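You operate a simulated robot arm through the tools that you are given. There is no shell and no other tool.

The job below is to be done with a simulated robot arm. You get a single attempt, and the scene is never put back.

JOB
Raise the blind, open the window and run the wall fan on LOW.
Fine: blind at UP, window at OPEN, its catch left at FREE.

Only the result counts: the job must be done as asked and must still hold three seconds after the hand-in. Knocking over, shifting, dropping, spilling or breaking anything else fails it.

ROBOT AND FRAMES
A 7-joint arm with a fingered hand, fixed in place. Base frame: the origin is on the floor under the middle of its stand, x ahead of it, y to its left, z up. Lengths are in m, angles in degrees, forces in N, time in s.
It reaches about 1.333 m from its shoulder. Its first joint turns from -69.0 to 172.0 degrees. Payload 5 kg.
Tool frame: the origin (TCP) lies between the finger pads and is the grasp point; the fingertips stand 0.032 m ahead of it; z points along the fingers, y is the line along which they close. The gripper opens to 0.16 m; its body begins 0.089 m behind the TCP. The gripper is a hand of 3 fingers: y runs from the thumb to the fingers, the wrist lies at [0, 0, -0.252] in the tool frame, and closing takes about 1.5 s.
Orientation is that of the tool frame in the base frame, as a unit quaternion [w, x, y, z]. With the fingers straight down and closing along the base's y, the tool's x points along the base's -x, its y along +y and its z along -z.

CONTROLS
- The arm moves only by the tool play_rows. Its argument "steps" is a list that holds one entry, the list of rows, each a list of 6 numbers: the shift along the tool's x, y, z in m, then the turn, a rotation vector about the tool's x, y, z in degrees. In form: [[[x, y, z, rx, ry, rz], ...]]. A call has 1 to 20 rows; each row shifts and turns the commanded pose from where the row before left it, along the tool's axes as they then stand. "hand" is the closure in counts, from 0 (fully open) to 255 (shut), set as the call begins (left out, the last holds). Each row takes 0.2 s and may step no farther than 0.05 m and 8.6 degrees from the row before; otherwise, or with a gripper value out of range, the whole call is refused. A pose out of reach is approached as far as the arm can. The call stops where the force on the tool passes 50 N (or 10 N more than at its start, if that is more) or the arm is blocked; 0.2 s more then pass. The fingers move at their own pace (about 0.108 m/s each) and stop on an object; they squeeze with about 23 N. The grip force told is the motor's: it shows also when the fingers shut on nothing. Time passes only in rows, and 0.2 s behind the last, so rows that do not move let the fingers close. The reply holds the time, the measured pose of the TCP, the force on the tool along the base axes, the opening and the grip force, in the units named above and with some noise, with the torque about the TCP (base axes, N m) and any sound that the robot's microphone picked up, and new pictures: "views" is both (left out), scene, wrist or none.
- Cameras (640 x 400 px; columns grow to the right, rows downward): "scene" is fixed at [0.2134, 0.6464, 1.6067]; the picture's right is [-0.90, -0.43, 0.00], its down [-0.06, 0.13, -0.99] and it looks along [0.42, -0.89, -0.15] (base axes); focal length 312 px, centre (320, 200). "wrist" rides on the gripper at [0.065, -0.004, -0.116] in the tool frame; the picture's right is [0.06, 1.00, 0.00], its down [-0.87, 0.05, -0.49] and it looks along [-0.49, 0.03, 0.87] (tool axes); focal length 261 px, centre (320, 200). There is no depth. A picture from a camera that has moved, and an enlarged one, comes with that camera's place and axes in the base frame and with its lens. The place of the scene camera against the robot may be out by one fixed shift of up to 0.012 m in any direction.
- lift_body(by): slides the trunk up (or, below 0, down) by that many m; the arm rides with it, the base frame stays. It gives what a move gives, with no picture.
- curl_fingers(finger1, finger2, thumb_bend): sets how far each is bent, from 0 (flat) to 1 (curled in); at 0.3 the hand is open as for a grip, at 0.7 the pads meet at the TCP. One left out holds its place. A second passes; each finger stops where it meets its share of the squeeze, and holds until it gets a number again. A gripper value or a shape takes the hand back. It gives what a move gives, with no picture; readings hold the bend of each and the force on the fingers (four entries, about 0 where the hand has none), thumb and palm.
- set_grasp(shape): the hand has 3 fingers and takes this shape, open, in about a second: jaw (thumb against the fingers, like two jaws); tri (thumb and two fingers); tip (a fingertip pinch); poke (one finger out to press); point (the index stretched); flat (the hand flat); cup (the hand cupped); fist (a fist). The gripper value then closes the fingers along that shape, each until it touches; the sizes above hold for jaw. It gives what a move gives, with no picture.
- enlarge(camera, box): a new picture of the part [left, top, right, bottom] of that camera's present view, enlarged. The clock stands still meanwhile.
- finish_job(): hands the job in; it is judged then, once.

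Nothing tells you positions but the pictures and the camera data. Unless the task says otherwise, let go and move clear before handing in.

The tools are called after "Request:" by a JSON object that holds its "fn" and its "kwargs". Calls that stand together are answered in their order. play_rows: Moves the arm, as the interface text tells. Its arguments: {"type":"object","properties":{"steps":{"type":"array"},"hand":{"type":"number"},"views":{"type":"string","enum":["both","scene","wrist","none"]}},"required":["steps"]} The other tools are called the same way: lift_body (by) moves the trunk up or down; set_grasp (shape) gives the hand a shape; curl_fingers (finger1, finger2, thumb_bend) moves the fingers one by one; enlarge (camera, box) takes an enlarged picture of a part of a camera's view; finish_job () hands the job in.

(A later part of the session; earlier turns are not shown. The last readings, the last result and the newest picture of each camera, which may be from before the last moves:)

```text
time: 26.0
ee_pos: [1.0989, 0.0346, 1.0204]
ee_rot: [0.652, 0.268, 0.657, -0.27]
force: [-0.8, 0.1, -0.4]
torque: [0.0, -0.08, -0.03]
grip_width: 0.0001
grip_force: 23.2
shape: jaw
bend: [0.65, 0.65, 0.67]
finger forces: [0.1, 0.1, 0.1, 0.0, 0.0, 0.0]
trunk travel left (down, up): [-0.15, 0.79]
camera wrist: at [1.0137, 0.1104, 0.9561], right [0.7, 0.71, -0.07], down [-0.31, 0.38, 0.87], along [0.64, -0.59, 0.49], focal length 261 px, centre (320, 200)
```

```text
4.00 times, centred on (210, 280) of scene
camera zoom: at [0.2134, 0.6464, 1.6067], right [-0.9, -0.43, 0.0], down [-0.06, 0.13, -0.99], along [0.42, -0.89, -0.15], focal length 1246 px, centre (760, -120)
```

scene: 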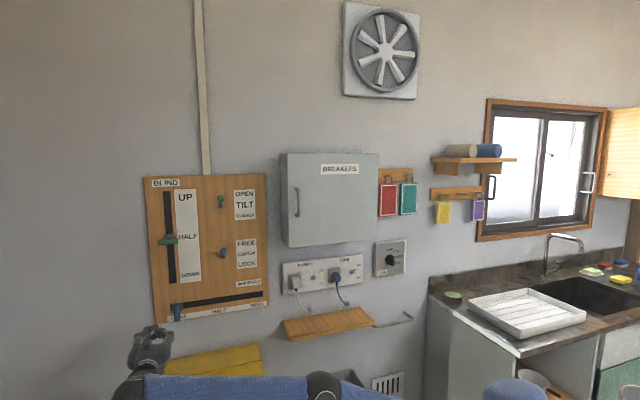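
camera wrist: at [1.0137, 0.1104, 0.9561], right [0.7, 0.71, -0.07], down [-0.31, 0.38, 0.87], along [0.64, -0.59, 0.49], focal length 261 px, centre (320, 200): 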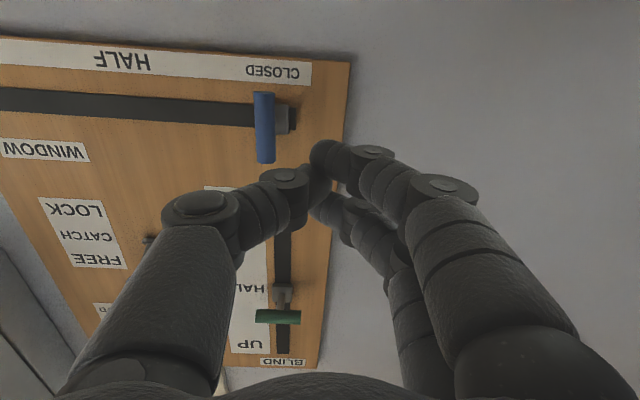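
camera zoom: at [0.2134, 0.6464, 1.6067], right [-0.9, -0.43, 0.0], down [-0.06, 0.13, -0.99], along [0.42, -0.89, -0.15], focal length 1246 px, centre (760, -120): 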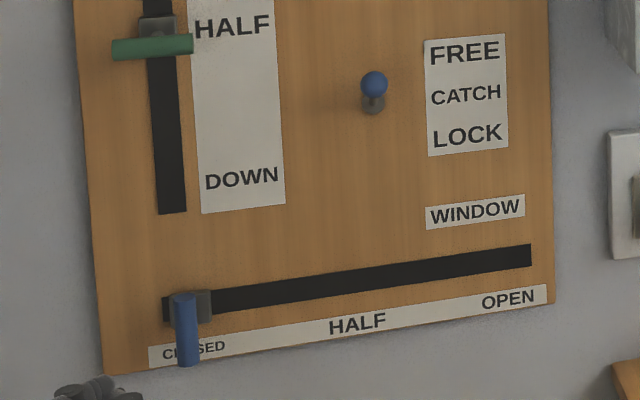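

The handle lies at tool y = -0.053, level with the hand. I move forward so that the thumb side is to the left of the handle, then start pushing it right.

Request:
{"fn": "play_rows", "kwargs": {"steps": [[[0, 0, 0.03, 0, 0, 0], [0, 0, 0.03, 0, 0, 0], [0, 0, 0.03, 0, 0, 0], [0, 0, 0.028, 0, 0, 0], [0, -0.015, 0, 0, 0, 0], [0, -0.015, 0, 0, 0, 0], [0, -0.02, 0, 0, 0, 0]]], "views": "both"}}

Request:
{"fn": "enlarge", "kwargs": {"camera": "scene", "box": [140, 230, 280, 330]}}

```text
time: 27.6
ee_pos: [1.1488, -0.0858, 1.0226]
ee_rot: [0.653, 0.27, 0.654, -0.271]
force: [-0.8, 3.8, 0.5]
torque: [0.02, 0.02, -0.04]
grip_width: 0.0
grip_force: 22.7
shape: jaw
bend: [0.65, 0.65, 0.68]
finger forces: [0.0, 0.0, 0.0, 0.0, 3.2, 0.0]
trunk travel left (down, up): [-0.15, 0.79]
camera wrist: at [1.0641, -0.0084, 0.9583], right [0.7, 0.71, -0.07], down [-0.31, 0.39, 0.87], along [0.64, -0.59, 0.49], focal length 261 px, centre (320, 200)
```

scene: 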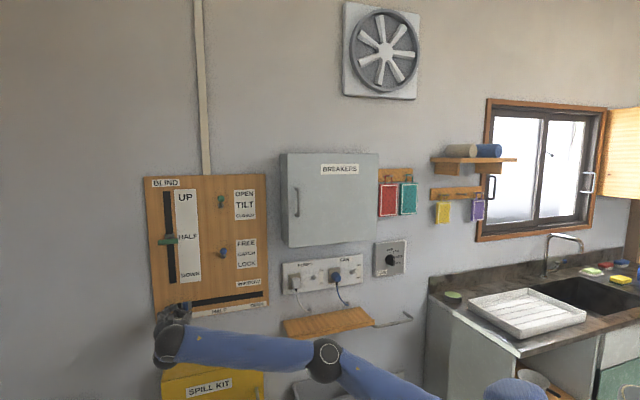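
wrist: 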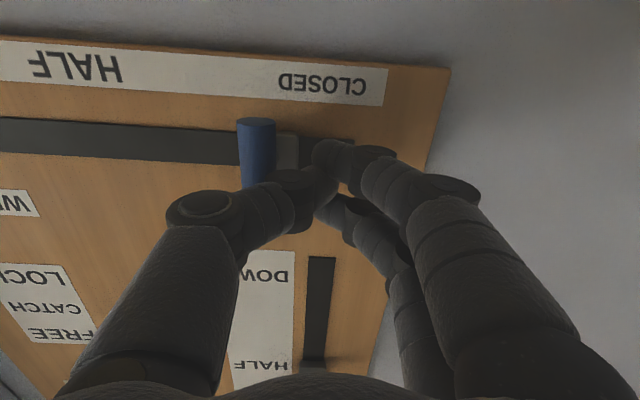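

```text
4.00 times, centred on (210, 280) of scene
camera zoom: at [0.2134, 0.6464, 1.6067], right [-0.9, -0.43, 0.0], down [-0.06, 0.13, -0.99], along [0.42, -0.89, -0.15], focal length 1246 px, centre (760, -120)
```

zoom: 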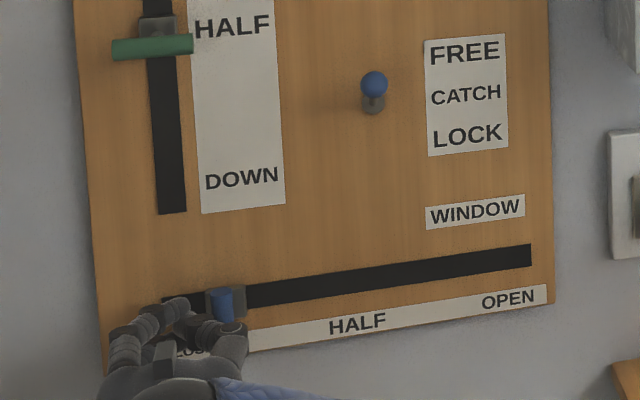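

The handle slides with little force, about 4 N. I keep pushing right.

Request:
{"fn": "play_rows", "kwargs": {"steps": [[[0, -0.03, 0, 0, 0, 0], [0, -0.03, 0, 0, 0, 0], [0, -0.03, 0, 0, 0, 0], [0, -0.03, 0, 0, 0, 0], [0, -0.03, 0, 0, 0, 0], [0, -0.03, 0, 0, 0, 0], [0, -0.03, 0, 0, 0, 0], [0, -0.03, 0, 0, 0, 0], [0, 0, 0, 0, 0, 0]]], "views": "both"}}

Request:
{"fn": "enlarge", "kwargs": {"camera": "scene", "box": [140, 230, 280, 330]}}

```text
time: 29.6
ee_pos: [0.9794, -0.2542, 1.0217]
ee_rot: [0.652, 0.268, 0.656, -0.27]
force: [-0.4, 0.7, -0.2]
torque: [0.03, 0.01, 0.04]
grip_width: 0.0
grip_force: 23.4
shape: jaw
bend: [0.65, 0.65, 0.68]
finger forces: [0.1, 0.0, 0.0, 0.0, 0.2, 0.1]
trunk travel left (down, up): [-0.15, 0.79]
camera wrist: at [0.8948, -0.177, 0.9568], right [0.7, 0.71, -0.07], down [-0.31, 0.38, 0.87], along [0.64, -0.59, 0.49], focal length 261 px, centre (320, 200)
```

scene: 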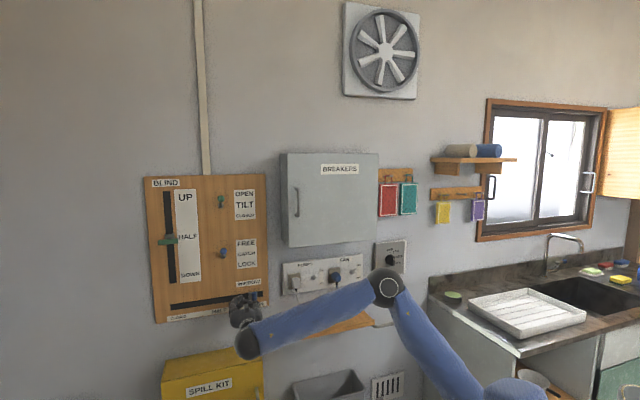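
wrist: 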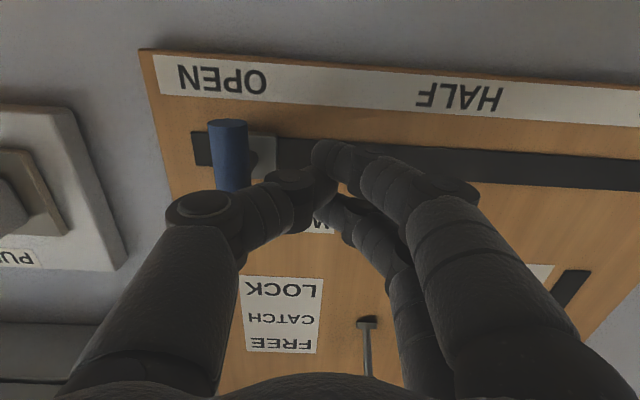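

```text
4.00 times, centred on (210, 280) of scene
camera zoom: at [0.2134, 0.6464, 1.6067], right [-0.9, -0.43, 0.0], down [-0.06, 0.13, -0.99], along [0.42, -0.89, -0.15], focal length 1246 px, centre (760, -120)
```

zoom: 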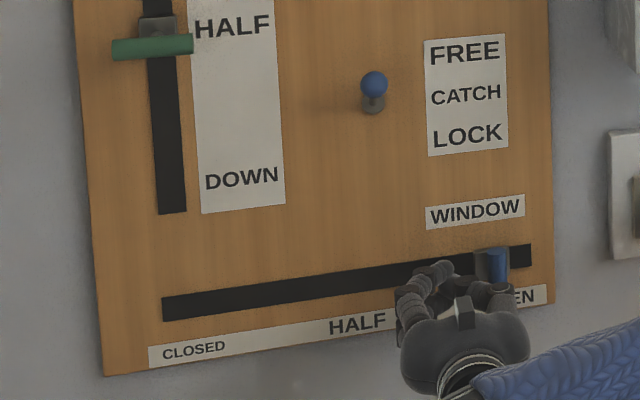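

The window handle is close to the OPEN end, with perhaps 1.5 cm to go. I push slowly on until I feel the stop.

Request:
{"fn": "play_rows", "kwargs": {"steps": [[[0, -0.01, 0, 0, 0, 0], [0, -0.01, 0, 0, 0, 0], [0, -0.01, 0, 0, 0, 0], [0, -0.01, 0, 0, 0, 0]]], "views": "both"}}

Request:
{"fn": "enlarge", "kwargs": {"camera": "scene", "box": [140, 230, 280, 330]}}

```text
time: 30.6
ee_pos: [0.9529, -0.2781, 1.0209]
ee_rot: [0.653, 0.266, 0.656, -0.269]
force: [5.3, 27.3, -0.5]
torque: [0.02, 0.02, -0.17]
grip_width: 0.0001
grip_force: 22.9
shape: jaw
bend: [0.65, 0.65, 0.68]
finger forces: [0.0, 0.0, 0.1, 0.1, 25.6, 0.0]
trunk travel left (down, up): [-0.15, 0.79]
camera wrist: at [0.867, -0.2016, 0.9576], right [0.7, 0.71, -0.07], down [-0.31, 0.38, 0.87], along [0.65, -0.59, 0.49], focal length 261 px, centre (320, 200)
```

scene: 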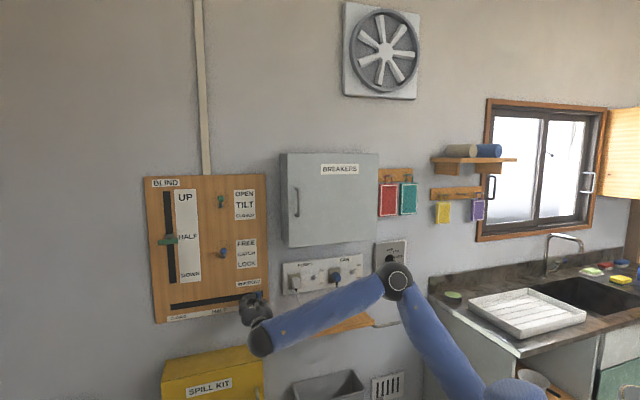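
wrist: 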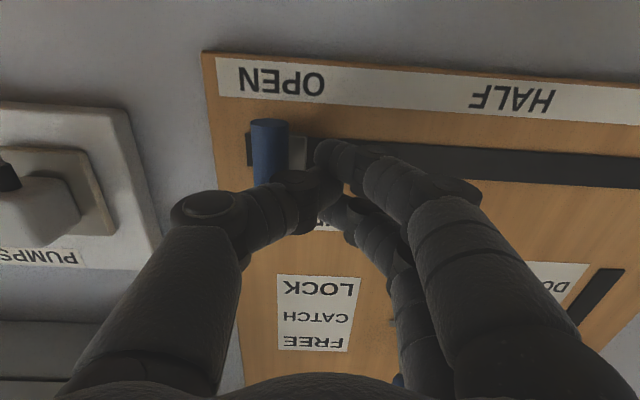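

```text
4.00 times, centred on (210, 280) of scene
camera zoom: at [0.2134, 0.6464, 1.6067], right [-0.9, -0.43, 0.0], down [-0.06, 0.13, -0.99], along [0.42, -0.89, -0.15], focal length 1246 px, centre (760, -120)
```

zoom: 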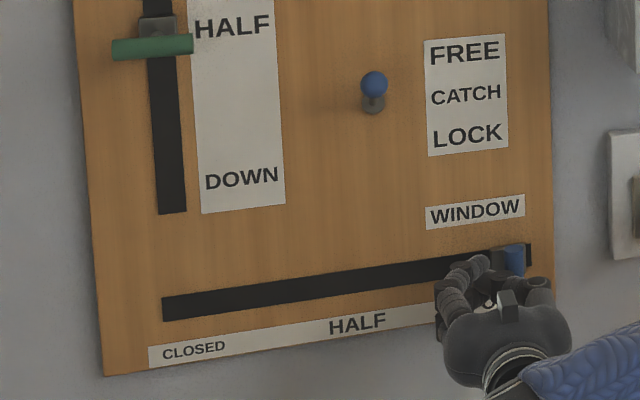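

A 27 N reaction shows the window slider is hard against the OPEN end. I back away and go below the green blind handle, at about q = -0.76 and z = 1.29.

Request:
{"fn": "play_rows", "kwargs": {"steps": [[[0, 0.015, 0, 0, 0, 0], [0, 0.01, -0.03, 0, 0, 0], [0, 0, -0.045, 0, 0, 0], [0, 0, -0.03, 0, 0, 0], [-0.0257, 0.0365, 0, 0, 0, 0], [-0.0257, 0.0365, 0, 0, 0, 0], [-0.0257, 0.0365, 0, 0, 0, 0], [-0.0257, 0.0365, 0, 0, 0, 0], [-0.0257, 0.0365, 0, 0, 0, 0], [-0.0257, 0.0365, 0, 0, 0, 0], [-0.0257, 0.0365, 0, 0, 0, 0], [0, 0, 0, 0, 0, 0]]], "views": "both"}}

Request:
{"fn": "enlarge", "kwargs": {"camera": "wrist", "box": [160, 100, 480, 340]}}

Request:
{"fn": "enlarge", "kwargs": {"camera": "scene", "box": [140, 165, 290, 330]}}

```text
time: 33.2
ee_pos: [1.0754, -0.0044, 1.1974]
ee_rot: [0.652, 0.265, 0.657, -0.27]
force: [-0.7, 3.0, -1.7]
torque: [-0.13, -0.11, -0.24]
grip_width: 0.0
grip_force: 22.9
shape: jaw
bend: [0.65, 0.65, 0.68]
finger forces: [0.0, 0.0, 0.0, 0.1, 0.0, 0.0]
trunk travel left (down, up): [-0.15, 0.79]
camera wrist: at [0.9897, 0.0723, 1.134], right [0.7, 0.71, -0.07], down [-0.3, 0.39, 0.87], along [0.65, -0.59, 0.49], focal length 261 px, centre (320, 200)
```

scene: 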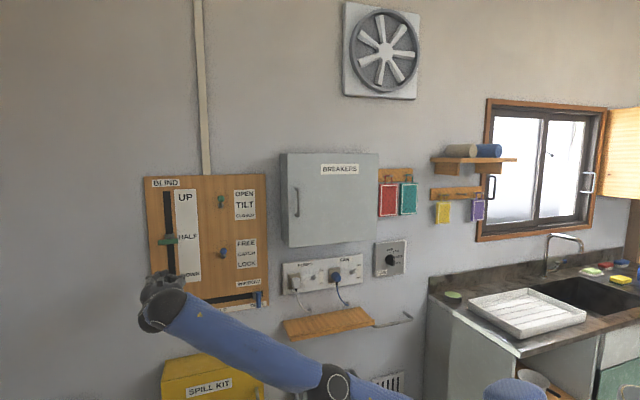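
wrist: 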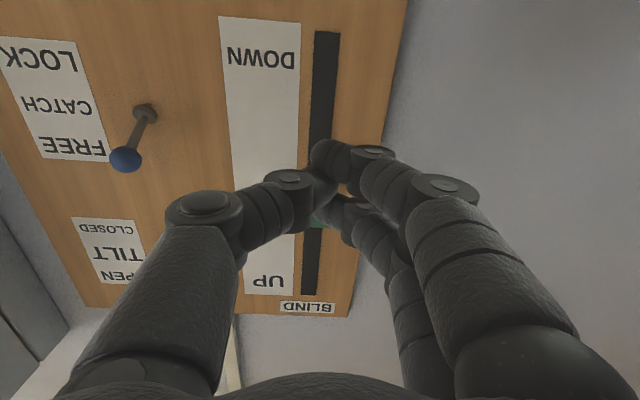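

```text
1.67 times, centred on (320, 220) of wrist
camera zoom: at [0.9897, 0.0723, 1.134], right [0.7, 0.71, -0.07], down [-0.3, 0.39, 0.87], along [0.65, -0.59, 0.49], focal length 434 px, centre (320, 167)
```

zoom: 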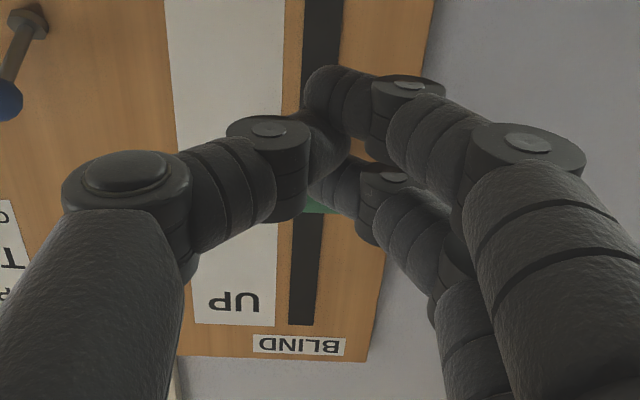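

```text
2.42 times, centred on (215, 248) of scene
camera zoom: at [0.2134, 0.6464, 1.6067], right [-0.9, -0.43, 0.0], down [-0.06, 0.13, -0.99], along [0.42, -0.89, -0.15], focal length 755 px, centre (574, 85)
```

zoom: 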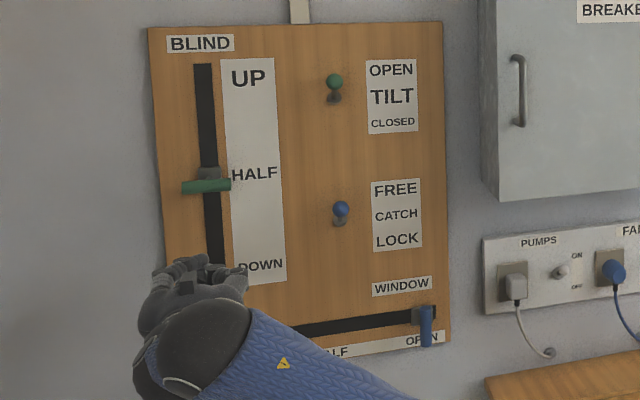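

The window slider is staying at OPEN. The hand is below the blind bar, so I move forward until the tips are under it and begin lifting.

Request:
{"fn": "play_rows", "kwargs": {"steps": [[[0, 0, 0.03, 0, 0, 0], [0, 0, 0.03, 0, 0, 0], [0, 0, 0.03, 0, 0, 0], [0, 0, 0.018, 0, 0, 0], [-0.02, 0, 0, 0, 0, 0], [-0.02, 0, 0, 0, 0, 0], [-0.02, 0, 0, 0, 0, 0], [-0.02, 0, 0, 0, 0, 0]]], "views": "both"}}

Request:
{"fn": "enlarge", "kwargs": {"camera": "scene", "box": [140, 165, 290, 330]}}

```text
time: 35.0
ee_pos: [1.1489, -0.0869, 1.2638]
ee_rot: [0.651, 0.267, 0.657, -0.269]
force: [2.0, 1.3, -5.5]
torque: [-0.07, 0.15, 0.03]
grip_width: 0.0
grip_force: 23.1
shape: jaw
bend: [0.65, 0.65, 0.68]
finger forces: [0.0, 3.5, 0.0, 0.0, 0.0, 0.1]
out of reach, approached as far as the arm can: row 8
trunk travel left (down, up): [-0.15, 0.79]
camera wrist: at [1.0626, -0.01, 1.1997], right [0.7, 0.71, -0.07], down [-0.3, 0.38, 0.87], along [0.64, -0.59, 0.48], focal length 261 px, centre (320, 200)
```

scene: 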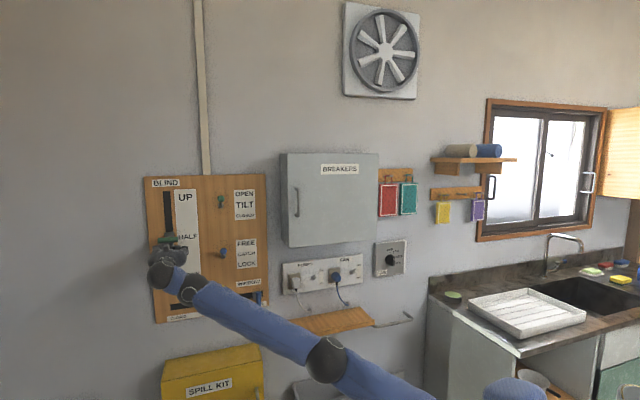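
wrist: 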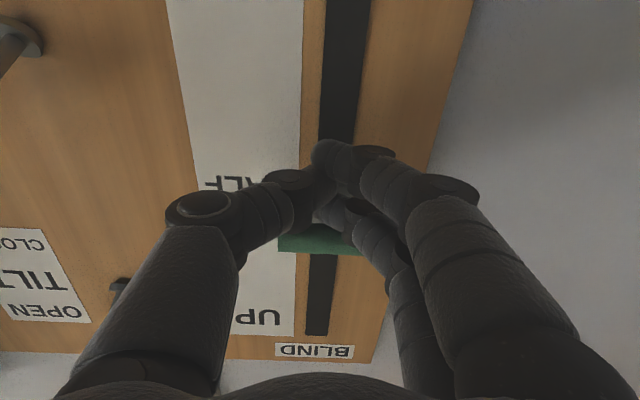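

```text
2.42 times, centred on (215, 248) of scene
camera zoom: at [0.2134, 0.6464, 1.6067], right [-0.9, -0.43, 0.0], down [-0.06, 0.13, -0.99], along [0.42, -0.89, -0.15], focal length 755 px, centre (574, 85)
```

zoom: 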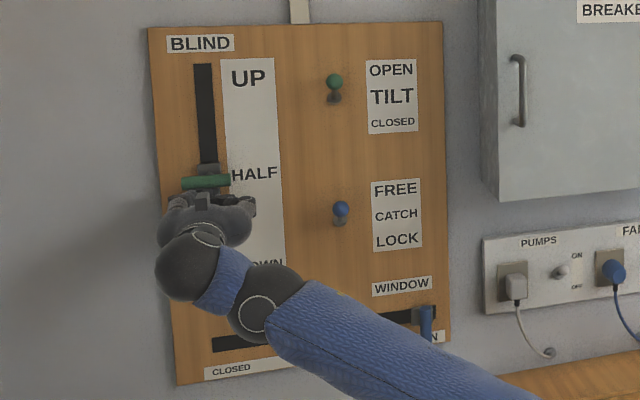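

The arm is at its reach limit here with the fingers just touching the bar. Raising the trunk lifts the hand straight up, so I use that to push the blind.

Request:
{"fn": "lift_body", "kwargs": {"by": 0.1}}

Request:
{"fn": "play_rows", "kwargs": {"steps": [[[0, 0, 0, 0, 0, 0]]], "views": "both"}}

Request:
{"fn": "enlarge", "kwargs": {"camera": "scene", "box": [140, 165, 290, 330]}}

```text
time: 36.3
ee_pos: [1.148, -0.0866, 1.3657]
ee_rot: [0.652, 0.268, 0.656, -0.27]
force: [0.9, -0.5, -0.3]
torque: [0.02, 0.02, 0.03]
grip_width: 0.0003
grip_force: 23.0
shape: jaw
bend: [0.65, 0.65, 0.68]
finger forces: [0.0, 0.1, 0.0, 0.0, 0.1, 0.0]
trunk travel left (down, up): [-0.25, 0.69]
```

```text
time: 36.7
ee_pos: [1.1476, -0.0864, 1.3658]
ee_rot: [0.653, 0.267, 0.656, -0.268]
force: [0.1, 0.4, 0.1]
torque: [-0.06, 0.0, -0.01]
grip_width: 0.0
grip_force: 22.9
shape: jaw
bend: [0.65, 0.65, 0.68]
finger forces: [0.0, 0.1, 0.1, 0.1, 0.1, 0.1]
trunk travel left (down, up): [-0.25, 0.69]
camera wrist: at [1.0615, -0.0093, 1.3014], right [0.7, 0.71, -0.07], down [-0.31, 0.38, 0.87], along [0.64, -0.59, 0.49], focal length 261 px, centre (320, 200)
```

scene: 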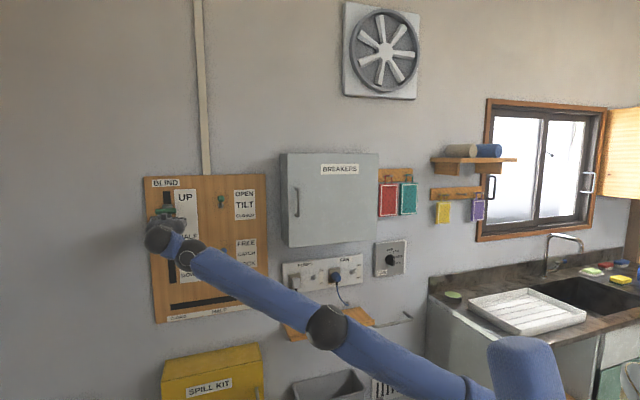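
wrist: 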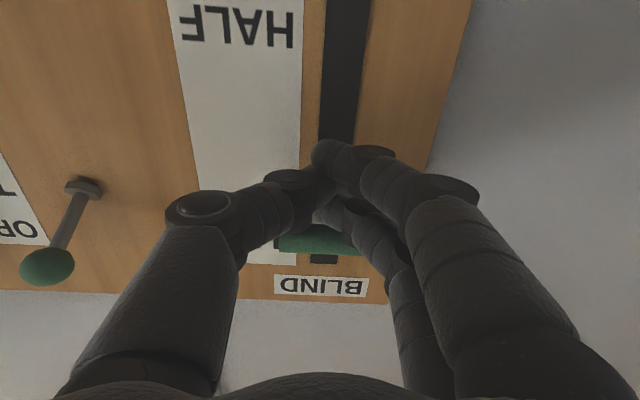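

```text
2.42 times, centred on (215, 248) of scene
camera zoom: at [0.2134, 0.6464, 1.6067], right [-0.9, -0.43, 0.0], down [-0.06, 0.13, -0.99], along [0.42, -0.89, -0.15], focal length 755 px, centre (574, 85)
```

zoom: 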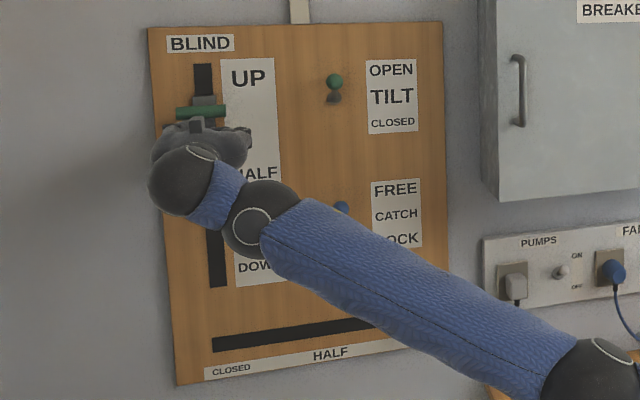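

The blind bar is at about z = 1.41, with roughly 3.5 cm left to the UP end. I lift a little more.

Request:
{"fn": "lift_body", "kwargs": {"by": 0.03}}

Request:
{"fn": "lift_body", "kwargs": {"by": 0.006}}

Request:
{"fn": "enlarge", "kwargs": {"camera": "scene", "box": [140, 165, 290, 330]}}

```text
time: 37.5
ee_pos: [1.1487, -0.086, 1.3956]
ee_rot: [0.653, 0.268, 0.656, -0.269]
force: [0.0, -0.2, -0.9]
torque: [0.0, 0.01, -0.03]
grip_width: 0.0
grip_force: 22.9
shape: jaw
bend: [0.65, 0.65, 0.68]
finger forces: [0.0, 0.0, 0.0, 0.1, 0.0, 0.1]
trunk travel left (down, up): [-0.28, 0.66]
```

```text
time: 38.0
ee_pos: [1.1471, -0.0867, 1.4004]
ee_rot: [0.652, 0.269, 0.656, -0.27]
force: [0.0, -1.4, 0.9]
torque: [-0.01, -0.02, 0.01]
grip_width: 0.0
grip_force: 22.7
shape: jaw
bend: [0.65, 0.65, 0.68]
finger forces: [0.0, 0.0, 0.1, 0.0, 0.1, 0.0]
trunk travel left (down, up): [-0.286, 0.654]
```

```text
2.42 times, centred on (215, 248) of scene
camera zoom: at [0.2134, 0.6464, 1.6067], right [-0.9, -0.43, 0.0], down [-0.06, 0.13, -0.99], along [0.42, -0.89, -0.15], focal length 755 px, centre (574, 85)
```

zoom: 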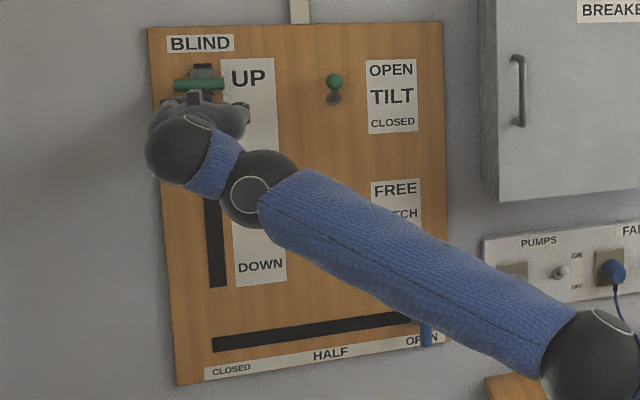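

I continue in small steps until the stop is felt.

Request:
{"fn": "lift_body", "kwargs": {"by": 0.006}}

Request:
{"fn": "lift_body", "kwargs": {"by": 0.005}}

Request:
{"fn": "enlarge", "kwargs": {"camera": "scene", "box": [140, 165, 240, 235]}}

```text
time: 38.6
ee_pos: [1.1477, -0.0864, 1.4061]
ee_rot: [0.652, 0.267, 0.657, -0.269]
force: [-1.3, 0.4, -3.7]
torque: [-0.01, 0.04, -0.02]
grip_width: 0.0001
grip_force: 22.7
shape: jaw
bend: [0.65, 0.65, 0.68]
finger forces: [0.1, 1.2, 0.0, 0.1, 0.1, 0.0]
trunk travel left (down, up): [-0.292, 0.648]
```

```text
time: 39.1
ee_pos: [1.1496, -0.0855, 1.4091]
ee_rot: [0.651, 0.267, 0.657, -0.27]
force: [-9.5, 1.5, -24.4]
torque: [-0.22, 0.26, 0.13]
grip_width: 0.0
grip_force: 22.8
shape: jaw
bend: [0.65, 0.65, 0.68]
finger forces: [0.1, 12.0, 0.0, 0.0, 0.1, 0.0]
trunk travel left (down, up): [-0.297, 0.643]
```

```text
5.71 times, centred on (190, 200) of scene
camera zoom: at [0.2134, 0.6464, 1.6067], right [-0.9, -0.43, 0.0], down [-0.06, 0.13, -0.99], along [0.42, -0.89, -0.15], focal length 1780 px, centre (1063, 200)
```

zoom: 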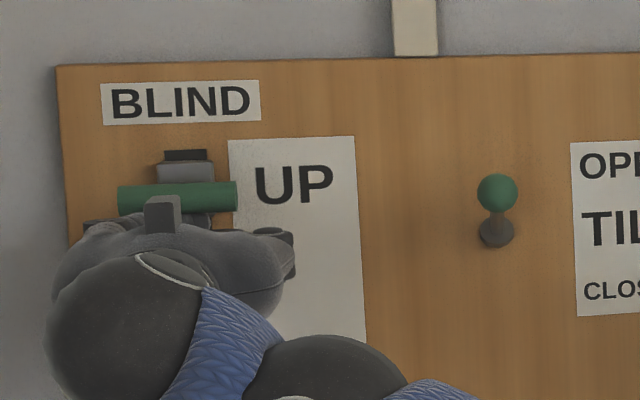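

The 24 N downward reaction shows the blind is against the UP stop. I lower slightly, back off, and look at the fan and the board again.

Request:
{"fn": "lift_body", "kwargs": {"by": -0.03}}

Request:
{"fn": "play_rows", "kwargs": {"steps": [[[0.01, 0, -0.03, 0, 0, 0], [0, 0, -0.04, 0, 0, 0], [0, 0, -0.04, 0, 0, 0], [0, 0, -0.04, 0, 0, 0], [0, 0, -0.04, 0, 0, 0]]], "views": "both"}}

Request:
{"fn": "enlarge", "kwargs": {"camera": "scene", "box": [140, 165, 290, 330]}}

Request:
{"fn": "enlarge", "kwargs": {"camera": "scene", "box": [330, 0, 450, 110]}}

```text
time: 39.9
ee_pos: [1.1455, -0.0876, 1.3847]
ee_rot: [0.652, 0.268, 0.656, -0.269]
force: [0.5, 0.5, 0.8]
torque: [0.04, 0.03, 0.0]
grip_width: 0.0
grip_force: 22.6
shape: jaw
bend: [0.65, 0.65, 0.68]
finger forces: [0.0, 0.0, 0.0, 0.0, 0.0, 0.1]
trunk travel left (down, up): [-0.267, 0.673]
```

```text
time: 41.1
ee_pos: [1.0135, 0.0493, 1.3739]
ee_rot: [0.653, 0.267, 0.656, -0.269]
force: [0.6, -0.1, 0.1]
torque: [0.02, 0.03, -0.01]
grip_width: 0.0
grip_force: 22.9
shape: jaw
bend: [0.65, 0.65, 0.68]
finger forces: [0.0, 0.1, 0.0, 0.0, 0.1, 0.1]
trunk travel left (down, up): [-0.267, 0.673]
camera wrist: at [0.9278, 0.1262, 1.3095], right [0.7, 0.71, -0.07], down [-0.31, 0.38, 0.87], along [0.64, -0.59, 0.49], focal length 261 px, centre (320, 200)
```

scene: 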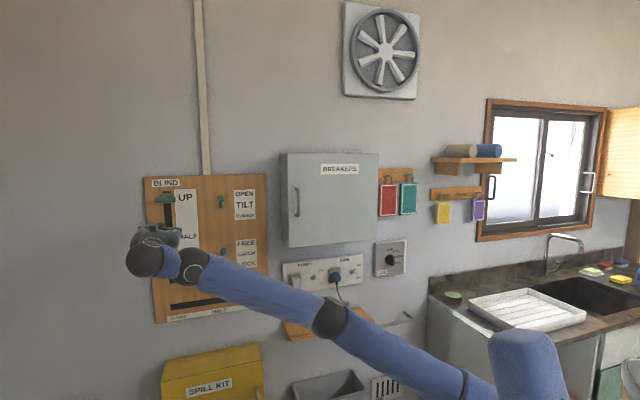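
wrist: 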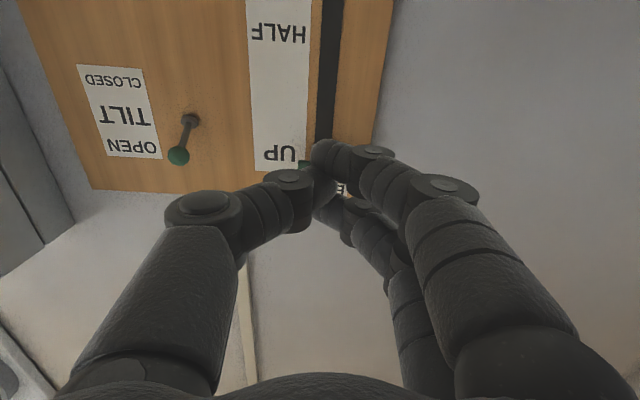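

```text
2.42 times, centred on (215, 248) of scene
camera zoom: at [0.2134, 0.6464, 1.6067], right [-0.9, -0.43, 0.0], down [-0.06, 0.13, -0.99], along [0.42, -0.89, -0.15], focal length 755 px, centre (574, 85)
```

zoom: 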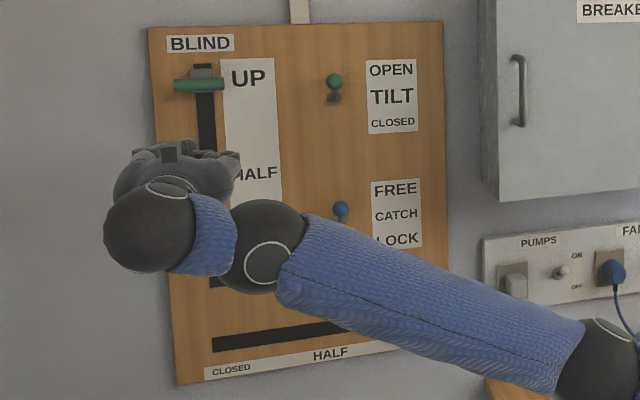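

```text
3.64 times, centred on (390, 55) of scene
camera zoom: at [0.2134, 0.6464, 1.6067], right [-0.9, -0.43, 0.0], down [-0.06, 0.13, -0.99], along [0.42, -0.89, -0.15], focal length 1133 px, centre (66, 727)
```

zoom: 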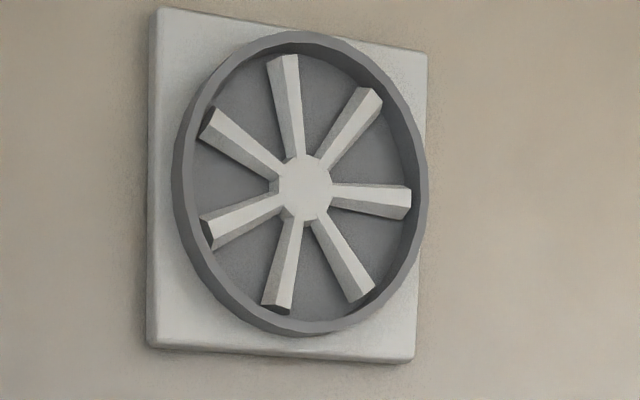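

The blind is at UP, and the fan still stands still, so it has no power although its dial isn't at OFF. I move the hand out and to the right, past the breaker box, to look at the sockets, dial and box up close.

Request:
{"fn": "play_rows", "kwargs": {"steps": [[[0.016, -0.039, -0.0057, 0, 0, 0], [0.016, -0.039, -0.0057, 0, 0, 0], [0.016, -0.039, -0.0057, 0, 0, 0], [0.016, -0.039, -0.0057, 0, 0, 0], [0.016, -0.039, -0.0057, 0, 0, 0], [0.016, -0.039, -0.0057, 0, 0, 0], [0.016, -0.039, -0.0057, 0, 0, 0], [0.016, -0.039, -0.0057, 0, 0, 0], [0.016, -0.039, -0.0057, 0, 0, 0], [0.016, -0.039, -0.0057, 0, 0, 0], [0.016, -0.039, -0.0057, 0, 0, 0], [0.016, -0.039, -0.0057, 0, 0, 0]]], "views": "both"}}

Request:
{"fn": "enlarge", "kwargs": {"camera": "scene", "box": [140, 165, 290, 330]}}

```text
time: 43.7
ee_pos: [0.9336, -0.0132, 1.3345]
ee_rot: [0.651, 0.268, 0.657, -0.27]
force: [-0.5, 0.1, 0.1]
torque: [-0.04, -0.02, 0.02]
grip_width: 0.0
grip_force: 22.9
shape: jaw
bend: [0.65, 0.65, 0.68]
finger forces: [0.1, 0.0, 0.0, 0.0, 0.0, 0.0]
out of reach, approached as far as the arm can: row 3, 4, 5, 6, 7, 8, 9, 10, 11, 12
trunk travel left (down, up): [-0.267, 0.673]
camera wrist: at [0.848, 0.0639, 1.2701], right [0.7, 0.71, -0.07], down [-0.31, 0.38, 0.87], along [0.64, -0.59, 0.49], focal length 261 px, centre (320, 200)
```

scene: 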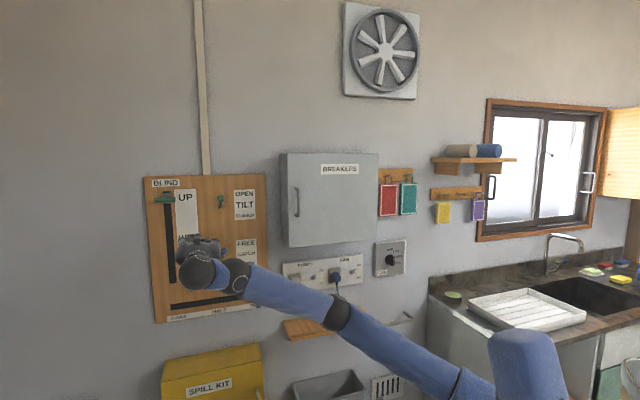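
wrist: 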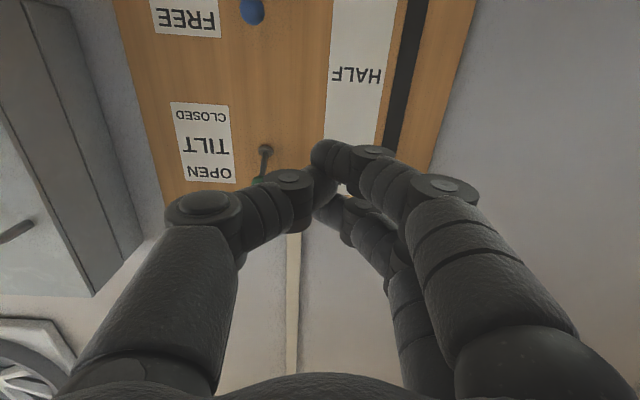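

```text
2.42 times, centred on (215, 248) of scene
camera zoom: at [0.2134, 0.6464, 1.6067], right [-0.9, -0.43, 0.0], down [-0.06, 0.13, -0.99], along [0.42, -0.89, -0.15], focal length 755 px, centre (574, 85)
```

zoom: 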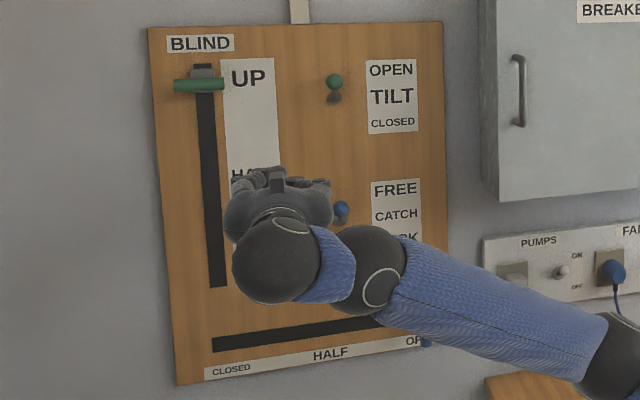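

The arm is at a limit, because the wrist is too near the shoulder and bent sharply. I step the commanded pose back to where the hand really is, then lower the trunk for more room.

Request:
{"fn": "play_rows", "kwargs": {"steps": [[[-0.032, 0.0365, 0.0114, 0, 0, 0], [-0.032, 0.0365, 0.0114, 0, 0, 0], [-0.032, 0.0365, 0.0114, 0, 0, 0], [-0.032, 0.0365, 0.0114, 0, 0, 0], [-0.016, 0.0365, 0.0057, 0, 0, 0], [0, 0.0365, 0, 0, 0, 0], [0, 0.0365, 0, 0, 0, 0], [0, 0.0365, 0, 0, 0, 0], [0, 0.0365, 0, 0, 0, 0], [0, 0.02, 0, 0, 0, 0]]], "views": "none"}}

```text
time: 45.9
ee_pos: [1.0578, 0.0542, 1.421]
ee_rot: [0.652, 0.268, 0.656, -0.27]
force: [0.6, -0.7, 0.0]
torque: [0.0, -0.04, 0.0]
grip_width: 0.0
grip_force: 22.8
shape: jaw
bend: [0.65, 0.65, 0.68]
finger forces: [0.0, 0.0, 0.0, 0.1, 0.0, 0.0]
out of reach, approached as far as the arm can: row 4, 5, 6, 7, 8, 9, 10
trunk travel left (down, up): [-0.267, 0.673]
```

The commanded pose follows the real pose after all. Now I lower the trunk; the hand at q = -0.79 comes down in free space in front of the board.

Request:
{"fn": "lift_body", "kwargs": {"by": -0.25}}

Request:
{"fn": "play_rows", "kwargs": {"steps": [[[0, -0.02, 0, 0, 0, 0], [0, -0.03, 0, 0, 0, 0], [0, -0.03, 0, 0, 0, 0]]], "views": "none"}}

```text
time: 48.5
ee_pos: [1.0585, 0.0552, 1.1702]
ee_rot: [0.652, 0.268, 0.656, -0.269]
force: [-0.1, 0.6, 0.3]
torque: [0.01, -0.05, 0.02]
grip_width: 0.0
grip_force: 23.3
shape: jaw
bend: [0.65, 0.65, 0.68]
finger forces: [0.0, 0.0, 0.0, 0.0, 0.1, 0.0]
trunk travel left (down, up): [-0.017, 0.923]
```

```text
time: 49.2
ee_pos: [1.0016, 0.0001, 1.1727]
ee_rot: [0.652, 0.268, 0.656, -0.269]
force: [-1.0, 0.8, 0.3]
torque: [0.0, 0.01, -0.04]
grip_width: 0.0
grip_force: 22.4
shape: jaw
bend: [0.65, 0.65, 0.68]
finger forces: [0.0, 0.1, 0.0, 0.1, 0.0, 0.0]
trunk travel left (down, up): [-0.017, 0.923]
```

That works. I move right along the wall at this distance.

Request:
{"fn": "play_rows", "kwargs": {"steps": [[[0, -0.04, 0, 0, 0, 0], [0, -0.04, 0, 0, 0, 0], [0, -0.04, 0, 0, 0, 0], [0, -0.04, 0, 0, 0, 0], [0, -0.04, 0, 0, 0, 0], [0, -0.04, 0, 0, 0, 0], [0, -0.04, 0, 0, 0, 0], [0, -0.04, 0, 0, 0, 0], [0, -0.04, 0, 0, 0, 0], [0, -0.04, 0, 0, 0, 0], [0, -0.04, 0, 0, 0, 0], [0, -0.04, 0, 0, 0, 0]]], "views": "both"}}

Request:
{"fn": "enlarge", "kwargs": {"camera": "scene", "box": [140, 165, 290, 330]}}

```text
time: 51.9
ee_pos: [0.8243, -0.2942, 1.153]
ee_rot: [0.653, 0.266, 0.656, -0.271]
force: [-0.7, 2.4, 0.1]
torque: [-0.05, -0.05, -0.19]
grip_width: 0.0
grip_force: 23.0
shape: jaw
bend: [0.65, 0.65, 0.68]
finger forces: [0.0, 0.0, 0.0, 0.1, 0.0, 0.1]
out of reach, approached as far as the arm can: row 5, 6, 7, 8, 9, 10, 11, 12
trunk travel left (down, up): [-0.017, 0.923]
camera wrist: at [0.7371, -0.2175, 1.0892], right [0.7, 0.71, -0.07], down [-0.31, 0.39, 0.87], along [0.65, -0.59, 0.49], focal length 261 px, centre (320, 200)
```

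scene: 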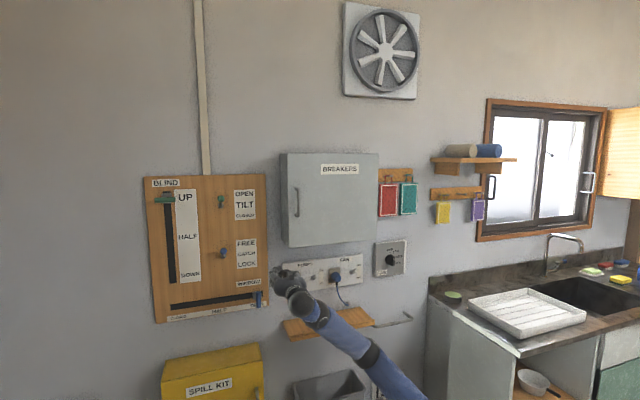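
wrist: 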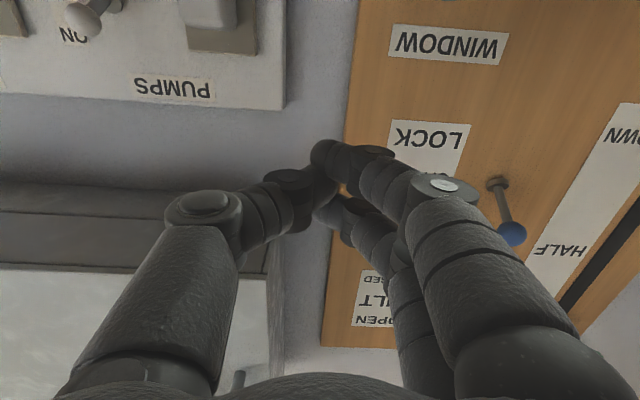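

```text
2.42 times, centred on (215, 248) of scene
camera zoom: at [0.2134, 0.6464, 1.6067], right [-0.9, -0.43, 0.0], down [-0.06, 0.13, -0.99], along [0.42, -0.89, -0.15], focal length 755 px, centre (574, 85)
```

zoom: 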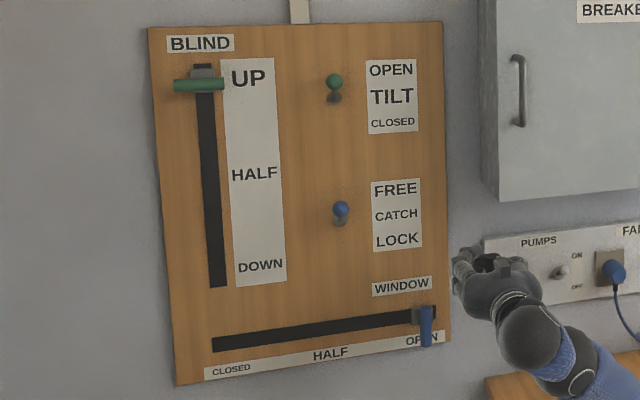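

The board keeps all three settings: blind UP, catch FREE and window OPEN. But the elbow has swung low towards the wall, and the hand has drifted closer than I commanded, so I back away from the wall, turning the hand's heading to line up with the arm.

Request:
{"fn": "play_rows", "kwargs": {"steps": [[[0, 0.02, -0.03, 0, 0, 0], [0, 0.02, -0.03, -5, 0, 0], [0, 0.01, -0.03, -5, 0, 0], [0, 0, -0.03, -5, 0, 0], [0, 0, -0.02, -5, 0, 0], [0, 0, -0.02, -5, 0, 0]]], "views": "scene"}}

```text
time: 53.2
ee_pos: [0.7437, -0.2086, 1.1485]
ee_rot: [0.695, 0.121, 0.699, -0.121]
force: [-0.3, 0.1, 0.3]
torque: [-0.01, 0.03, 0.03]
grip_width: 0.0
grip_force: 22.6
shape: jaw
bend: [0.65, 0.65, 0.68]
finger forces: [0.1, 0.0, 0.0, 0.1, 0.1, 0.0]
out of reach, approached as far as the arm can: row 1, 4
trunk travel left (down, up): [-0.017, 0.923]
```

scene: 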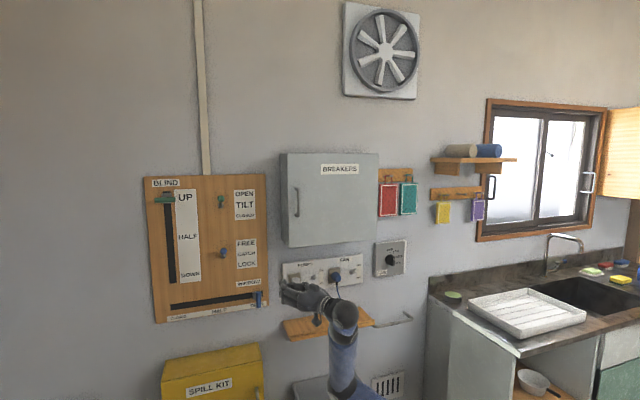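

The hand is clear of the wall and the arm is tidier. To get the elbow above the hand again, I raise the trunk and pitch the hand down towards its starting attitude.

Request:
{"fn": "lift_body", "kwargs": {"by": 0.3}}

Request:
{"fn": "play_rows", "kwargs": {"steps": [[[0, 0, -0.01, 0, 8, 0], [0, 0, -0.01, 0, 8, 0], [0, 0, -0.01, 0, 8, 0], [0, 0, -0.01, 0, 8, 0], [0, 0, -0.01, 0, 8, 0], [0, 0, 0, 0, 8, 0], [0, 0, 0, 0, 8, 0], [0, 0, 0, 0, 8, 0], [0, 0, 0, 0, 8, 0], [0, 0, 0, 0, 8, 0]]], "views": "both"}}

```text
time: 56.2
ee_pos: [0.7433, -0.2084, 1.4477]
ee_rot: [0.694, 0.121, 0.699, -0.122]
force: [-0.1, 0.1, 0.3]
torque: [0.0, 0.03, -0.01]
grip_width: 0.0
grip_force: 23.5
shape: jaw
bend: [0.65, 0.65, 0.68]
finger forces: [0.0, 0.1, 0.1, 0.0, 0.0, 0.1]
trunk travel left (down, up): [-0.317, 0.623]
```

```text
time: 58.5
ee_pos: [0.7444, -0.2072, 1.4487]
ee_rot: [0.696, 0.12, 0.698, -0.12]
force: [-0.2, 0.6, 0.3]
torque: [0.01, -0.02, -0.02]
grip_width: 0.0
grip_force: 23.0
shape: jaw
bend: [0.65, 0.65, 0.68]
finger forces: [0.0, 0.0, 0.0, 0.0, 0.0, 0.1]
out of reach, approached as far as the arm can: row 1, 2, 3, 4, 5, 6, 7, 8, 9, 10
trunk travel left (down, up): [-0.317, 0.623]
camera wrist: at [0.6327, -0.1739, 1.3845], right [0.34, 0.94, -0.06], down [-0.44, 0.22, 0.87], along [0.83, -0.26, 0.49], focal length 261 px, centre (320, 200)
```

scene: 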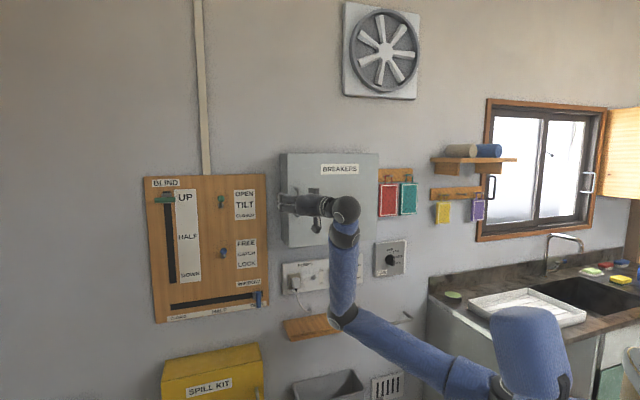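
wrist: 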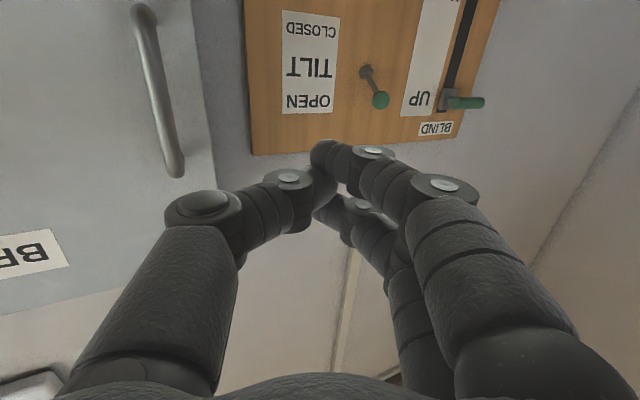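

Now I can see it: the elbow hangs below and the forearm points straight up, so the wrist is at its limit. With the elbow down, the trunk should be higher than the hand, so I lower the hand, then raise the trunk.

Request:
{"fn": "play_rows", "kwargs": {"steps": [[[0.03, 0, 0, 0, 0, 0], [0.04, 0, 0, 0, 0, 0], [0.04, 0, 0, 0, 0, 0], [0.04, 0, 0, 0, 0, 0], [0.04, 0, 0, 0, 0, 0], [0.04, 0, 0, 0, 0, 0], [0.03, 0, 0, 0, 0, 0]]], "views": "scene"}}

```text
time: 60.0
ee_pos: [0.7455, -0.2161, 1.191]
ee_rot: [0.695, 0.121, 0.699, -0.121]
force: [0.2, 0.9, 0.3]
torque: [-0.03, -0.01, -0.02]
grip_width: 0.0
grip_force: 22.8
shape: jaw
bend: [0.65, 0.65, 0.68]
finger forces: [0.0, 0.0, 0.0, 0.1, 0.0, 0.0]
out of reach, approached as far as the arm can: row 1, 2
trunk travel left (down, up): [-0.317, 0.623]
```

scene: 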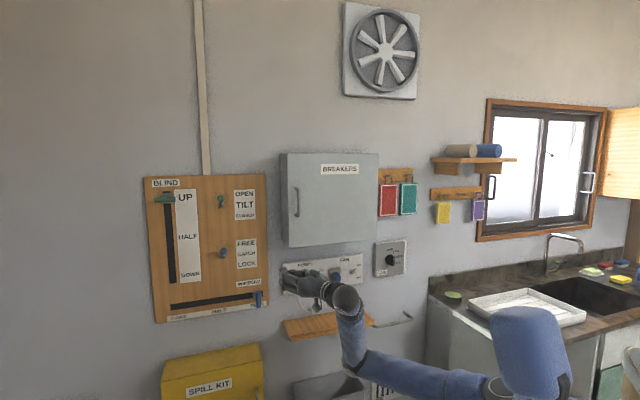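

That works. I raise the trunk 0.3 m, and then bring the hand down again.

Request:
{"fn": "lift_body", "kwargs": {"by": 0.3}}

Request:
{"fn": "play_rows", "kwargs": {"steps": [[[0.03, 0, 0, 0, 0, 0], [0.04, 0, 0, 0, 0, 0], [0.04, 0, 0, 0, 0, 0], [0.04, 0, 0, 0, 0, 0], [0.04, 0, 0, 0, 0, 0], [0.04, 0, 0, 0, 0, 0], [0.04, 0, 0, 0, 0, 0], [0.04, 0, 0, 0, 0, 0]]], "views": "both"}}

```text
time: 63.0
ee_pos: [0.7452, -0.2152, 1.4925]
ee_rot: [0.694, 0.12, 0.699, -0.121]
force: [-0.3, 0.1, -0.7]
torque: [-0.02, 0.0, 0.01]
grip_width: 0.0001
grip_force: 22.5
shape: jaw
bend: [0.65, 0.65, 0.68]
finger forces: [0.1, 0.0, 0.0, 0.1, 0.0, 0.0]
trunk travel left (down, up): [-0.617, 0.323]
```

```text
time: 64.8
ee_pos: [0.7453, -0.2184, 1.1829]
ee_rot: [0.695, 0.121, 0.699, -0.122]
force: [0.3, 0.3, -0.9]
torque: [-0.02, -0.01, -0.01]
grip_width: 0.0001
grip_force: 22.6
shape: jaw
bend: [0.65, 0.65, 0.68]
finger forces: [0.0, 0.0, 0.1, 0.0, 0.0, 0.1]
trunk travel left (down, up): [-0.617, 0.323]
camera wrist: at [0.6344, -0.1839, 1.1198], right [0.34, 0.94, -0.06], down [-0.44, 0.22, 0.87], along [0.83, -0.26, 0.49], focal length 261 px, centre (320, 200)
```

scene: 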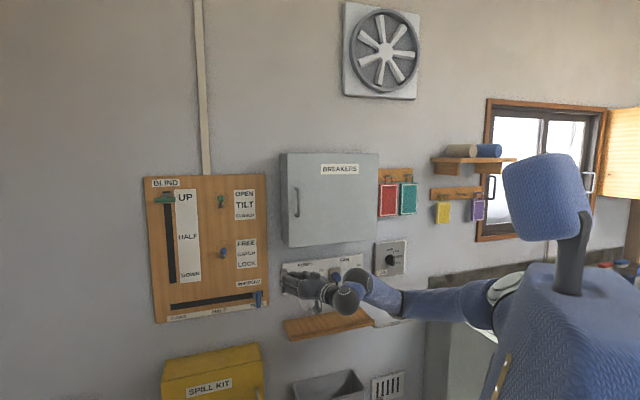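
wrist: 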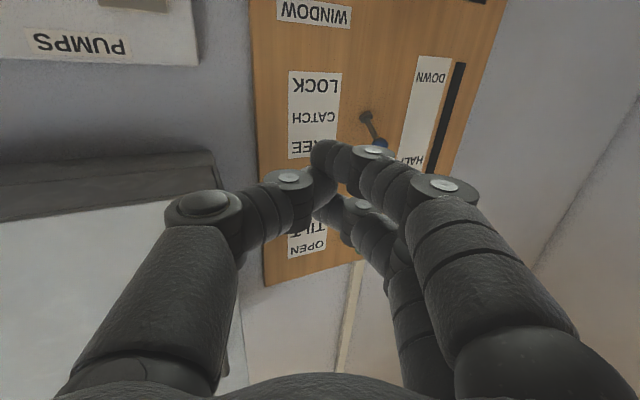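

The arm is comfortable now. I raise the trunk a little more, lower the hand by the same amount, and then start moving right towards the fan dial.

Request:
{"fn": "lift_body", "kwargs": {"by": 0.2}}

Request:
{"fn": "play_rows", "kwargs": {"steps": [[[0.03, 0, 0, 0, 0, 0], [0.04, 0, 0, 0, 0, 0], [0.04, 0, 0, 0, 0, 0], [0.04, 0, 0, 0, 0, 0], [0.04, 0, 0, 0, 0, 0], [0.04, 0, 0, 0, 0, 0]]], "views": "scene"}}

```text
time: 67.0
ee_pos: [0.7448, -0.2174, 1.3845]
ee_rot: [0.695, 0.12, 0.698, -0.121]
force: [-0.6, 0.5, 0.1]
torque: [-0.01, -0.01, 0.03]
grip_width: 0.0
grip_force: 23.3
shape: jaw
bend: [0.65, 0.65, 0.68]
finger forces: [0.0, 0.0, 0.0, 0.0, 0.0, 0.0]
trunk travel left (down, up): [-0.817, 0.123]
```

```text
time: 68.6
ee_pos: [0.7221, -0.2201, 1.1181]
ee_rot: [0.675, 0.123, 0.717, -0.125]
force: [0.4, 0.0, -0.9]
torque: [-0.03, -0.07, -0.01]
grip_width: 0.0001
grip_force: 22.6
shape: jaw
bend: [0.65, 0.65, 0.68]
finger forces: [0.0, 0.1, 0.0, 0.0, 0.0, 0.0]
trunk travel left (down, up): [-0.817, 0.123]
stopped in row 6: the arm was blocked; the commanded pose is now the measured one
```

scene: 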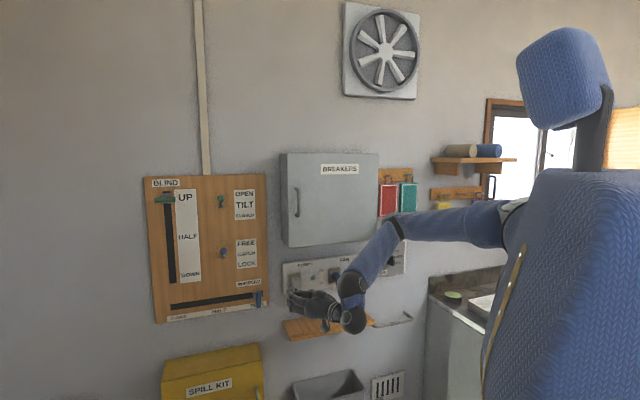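

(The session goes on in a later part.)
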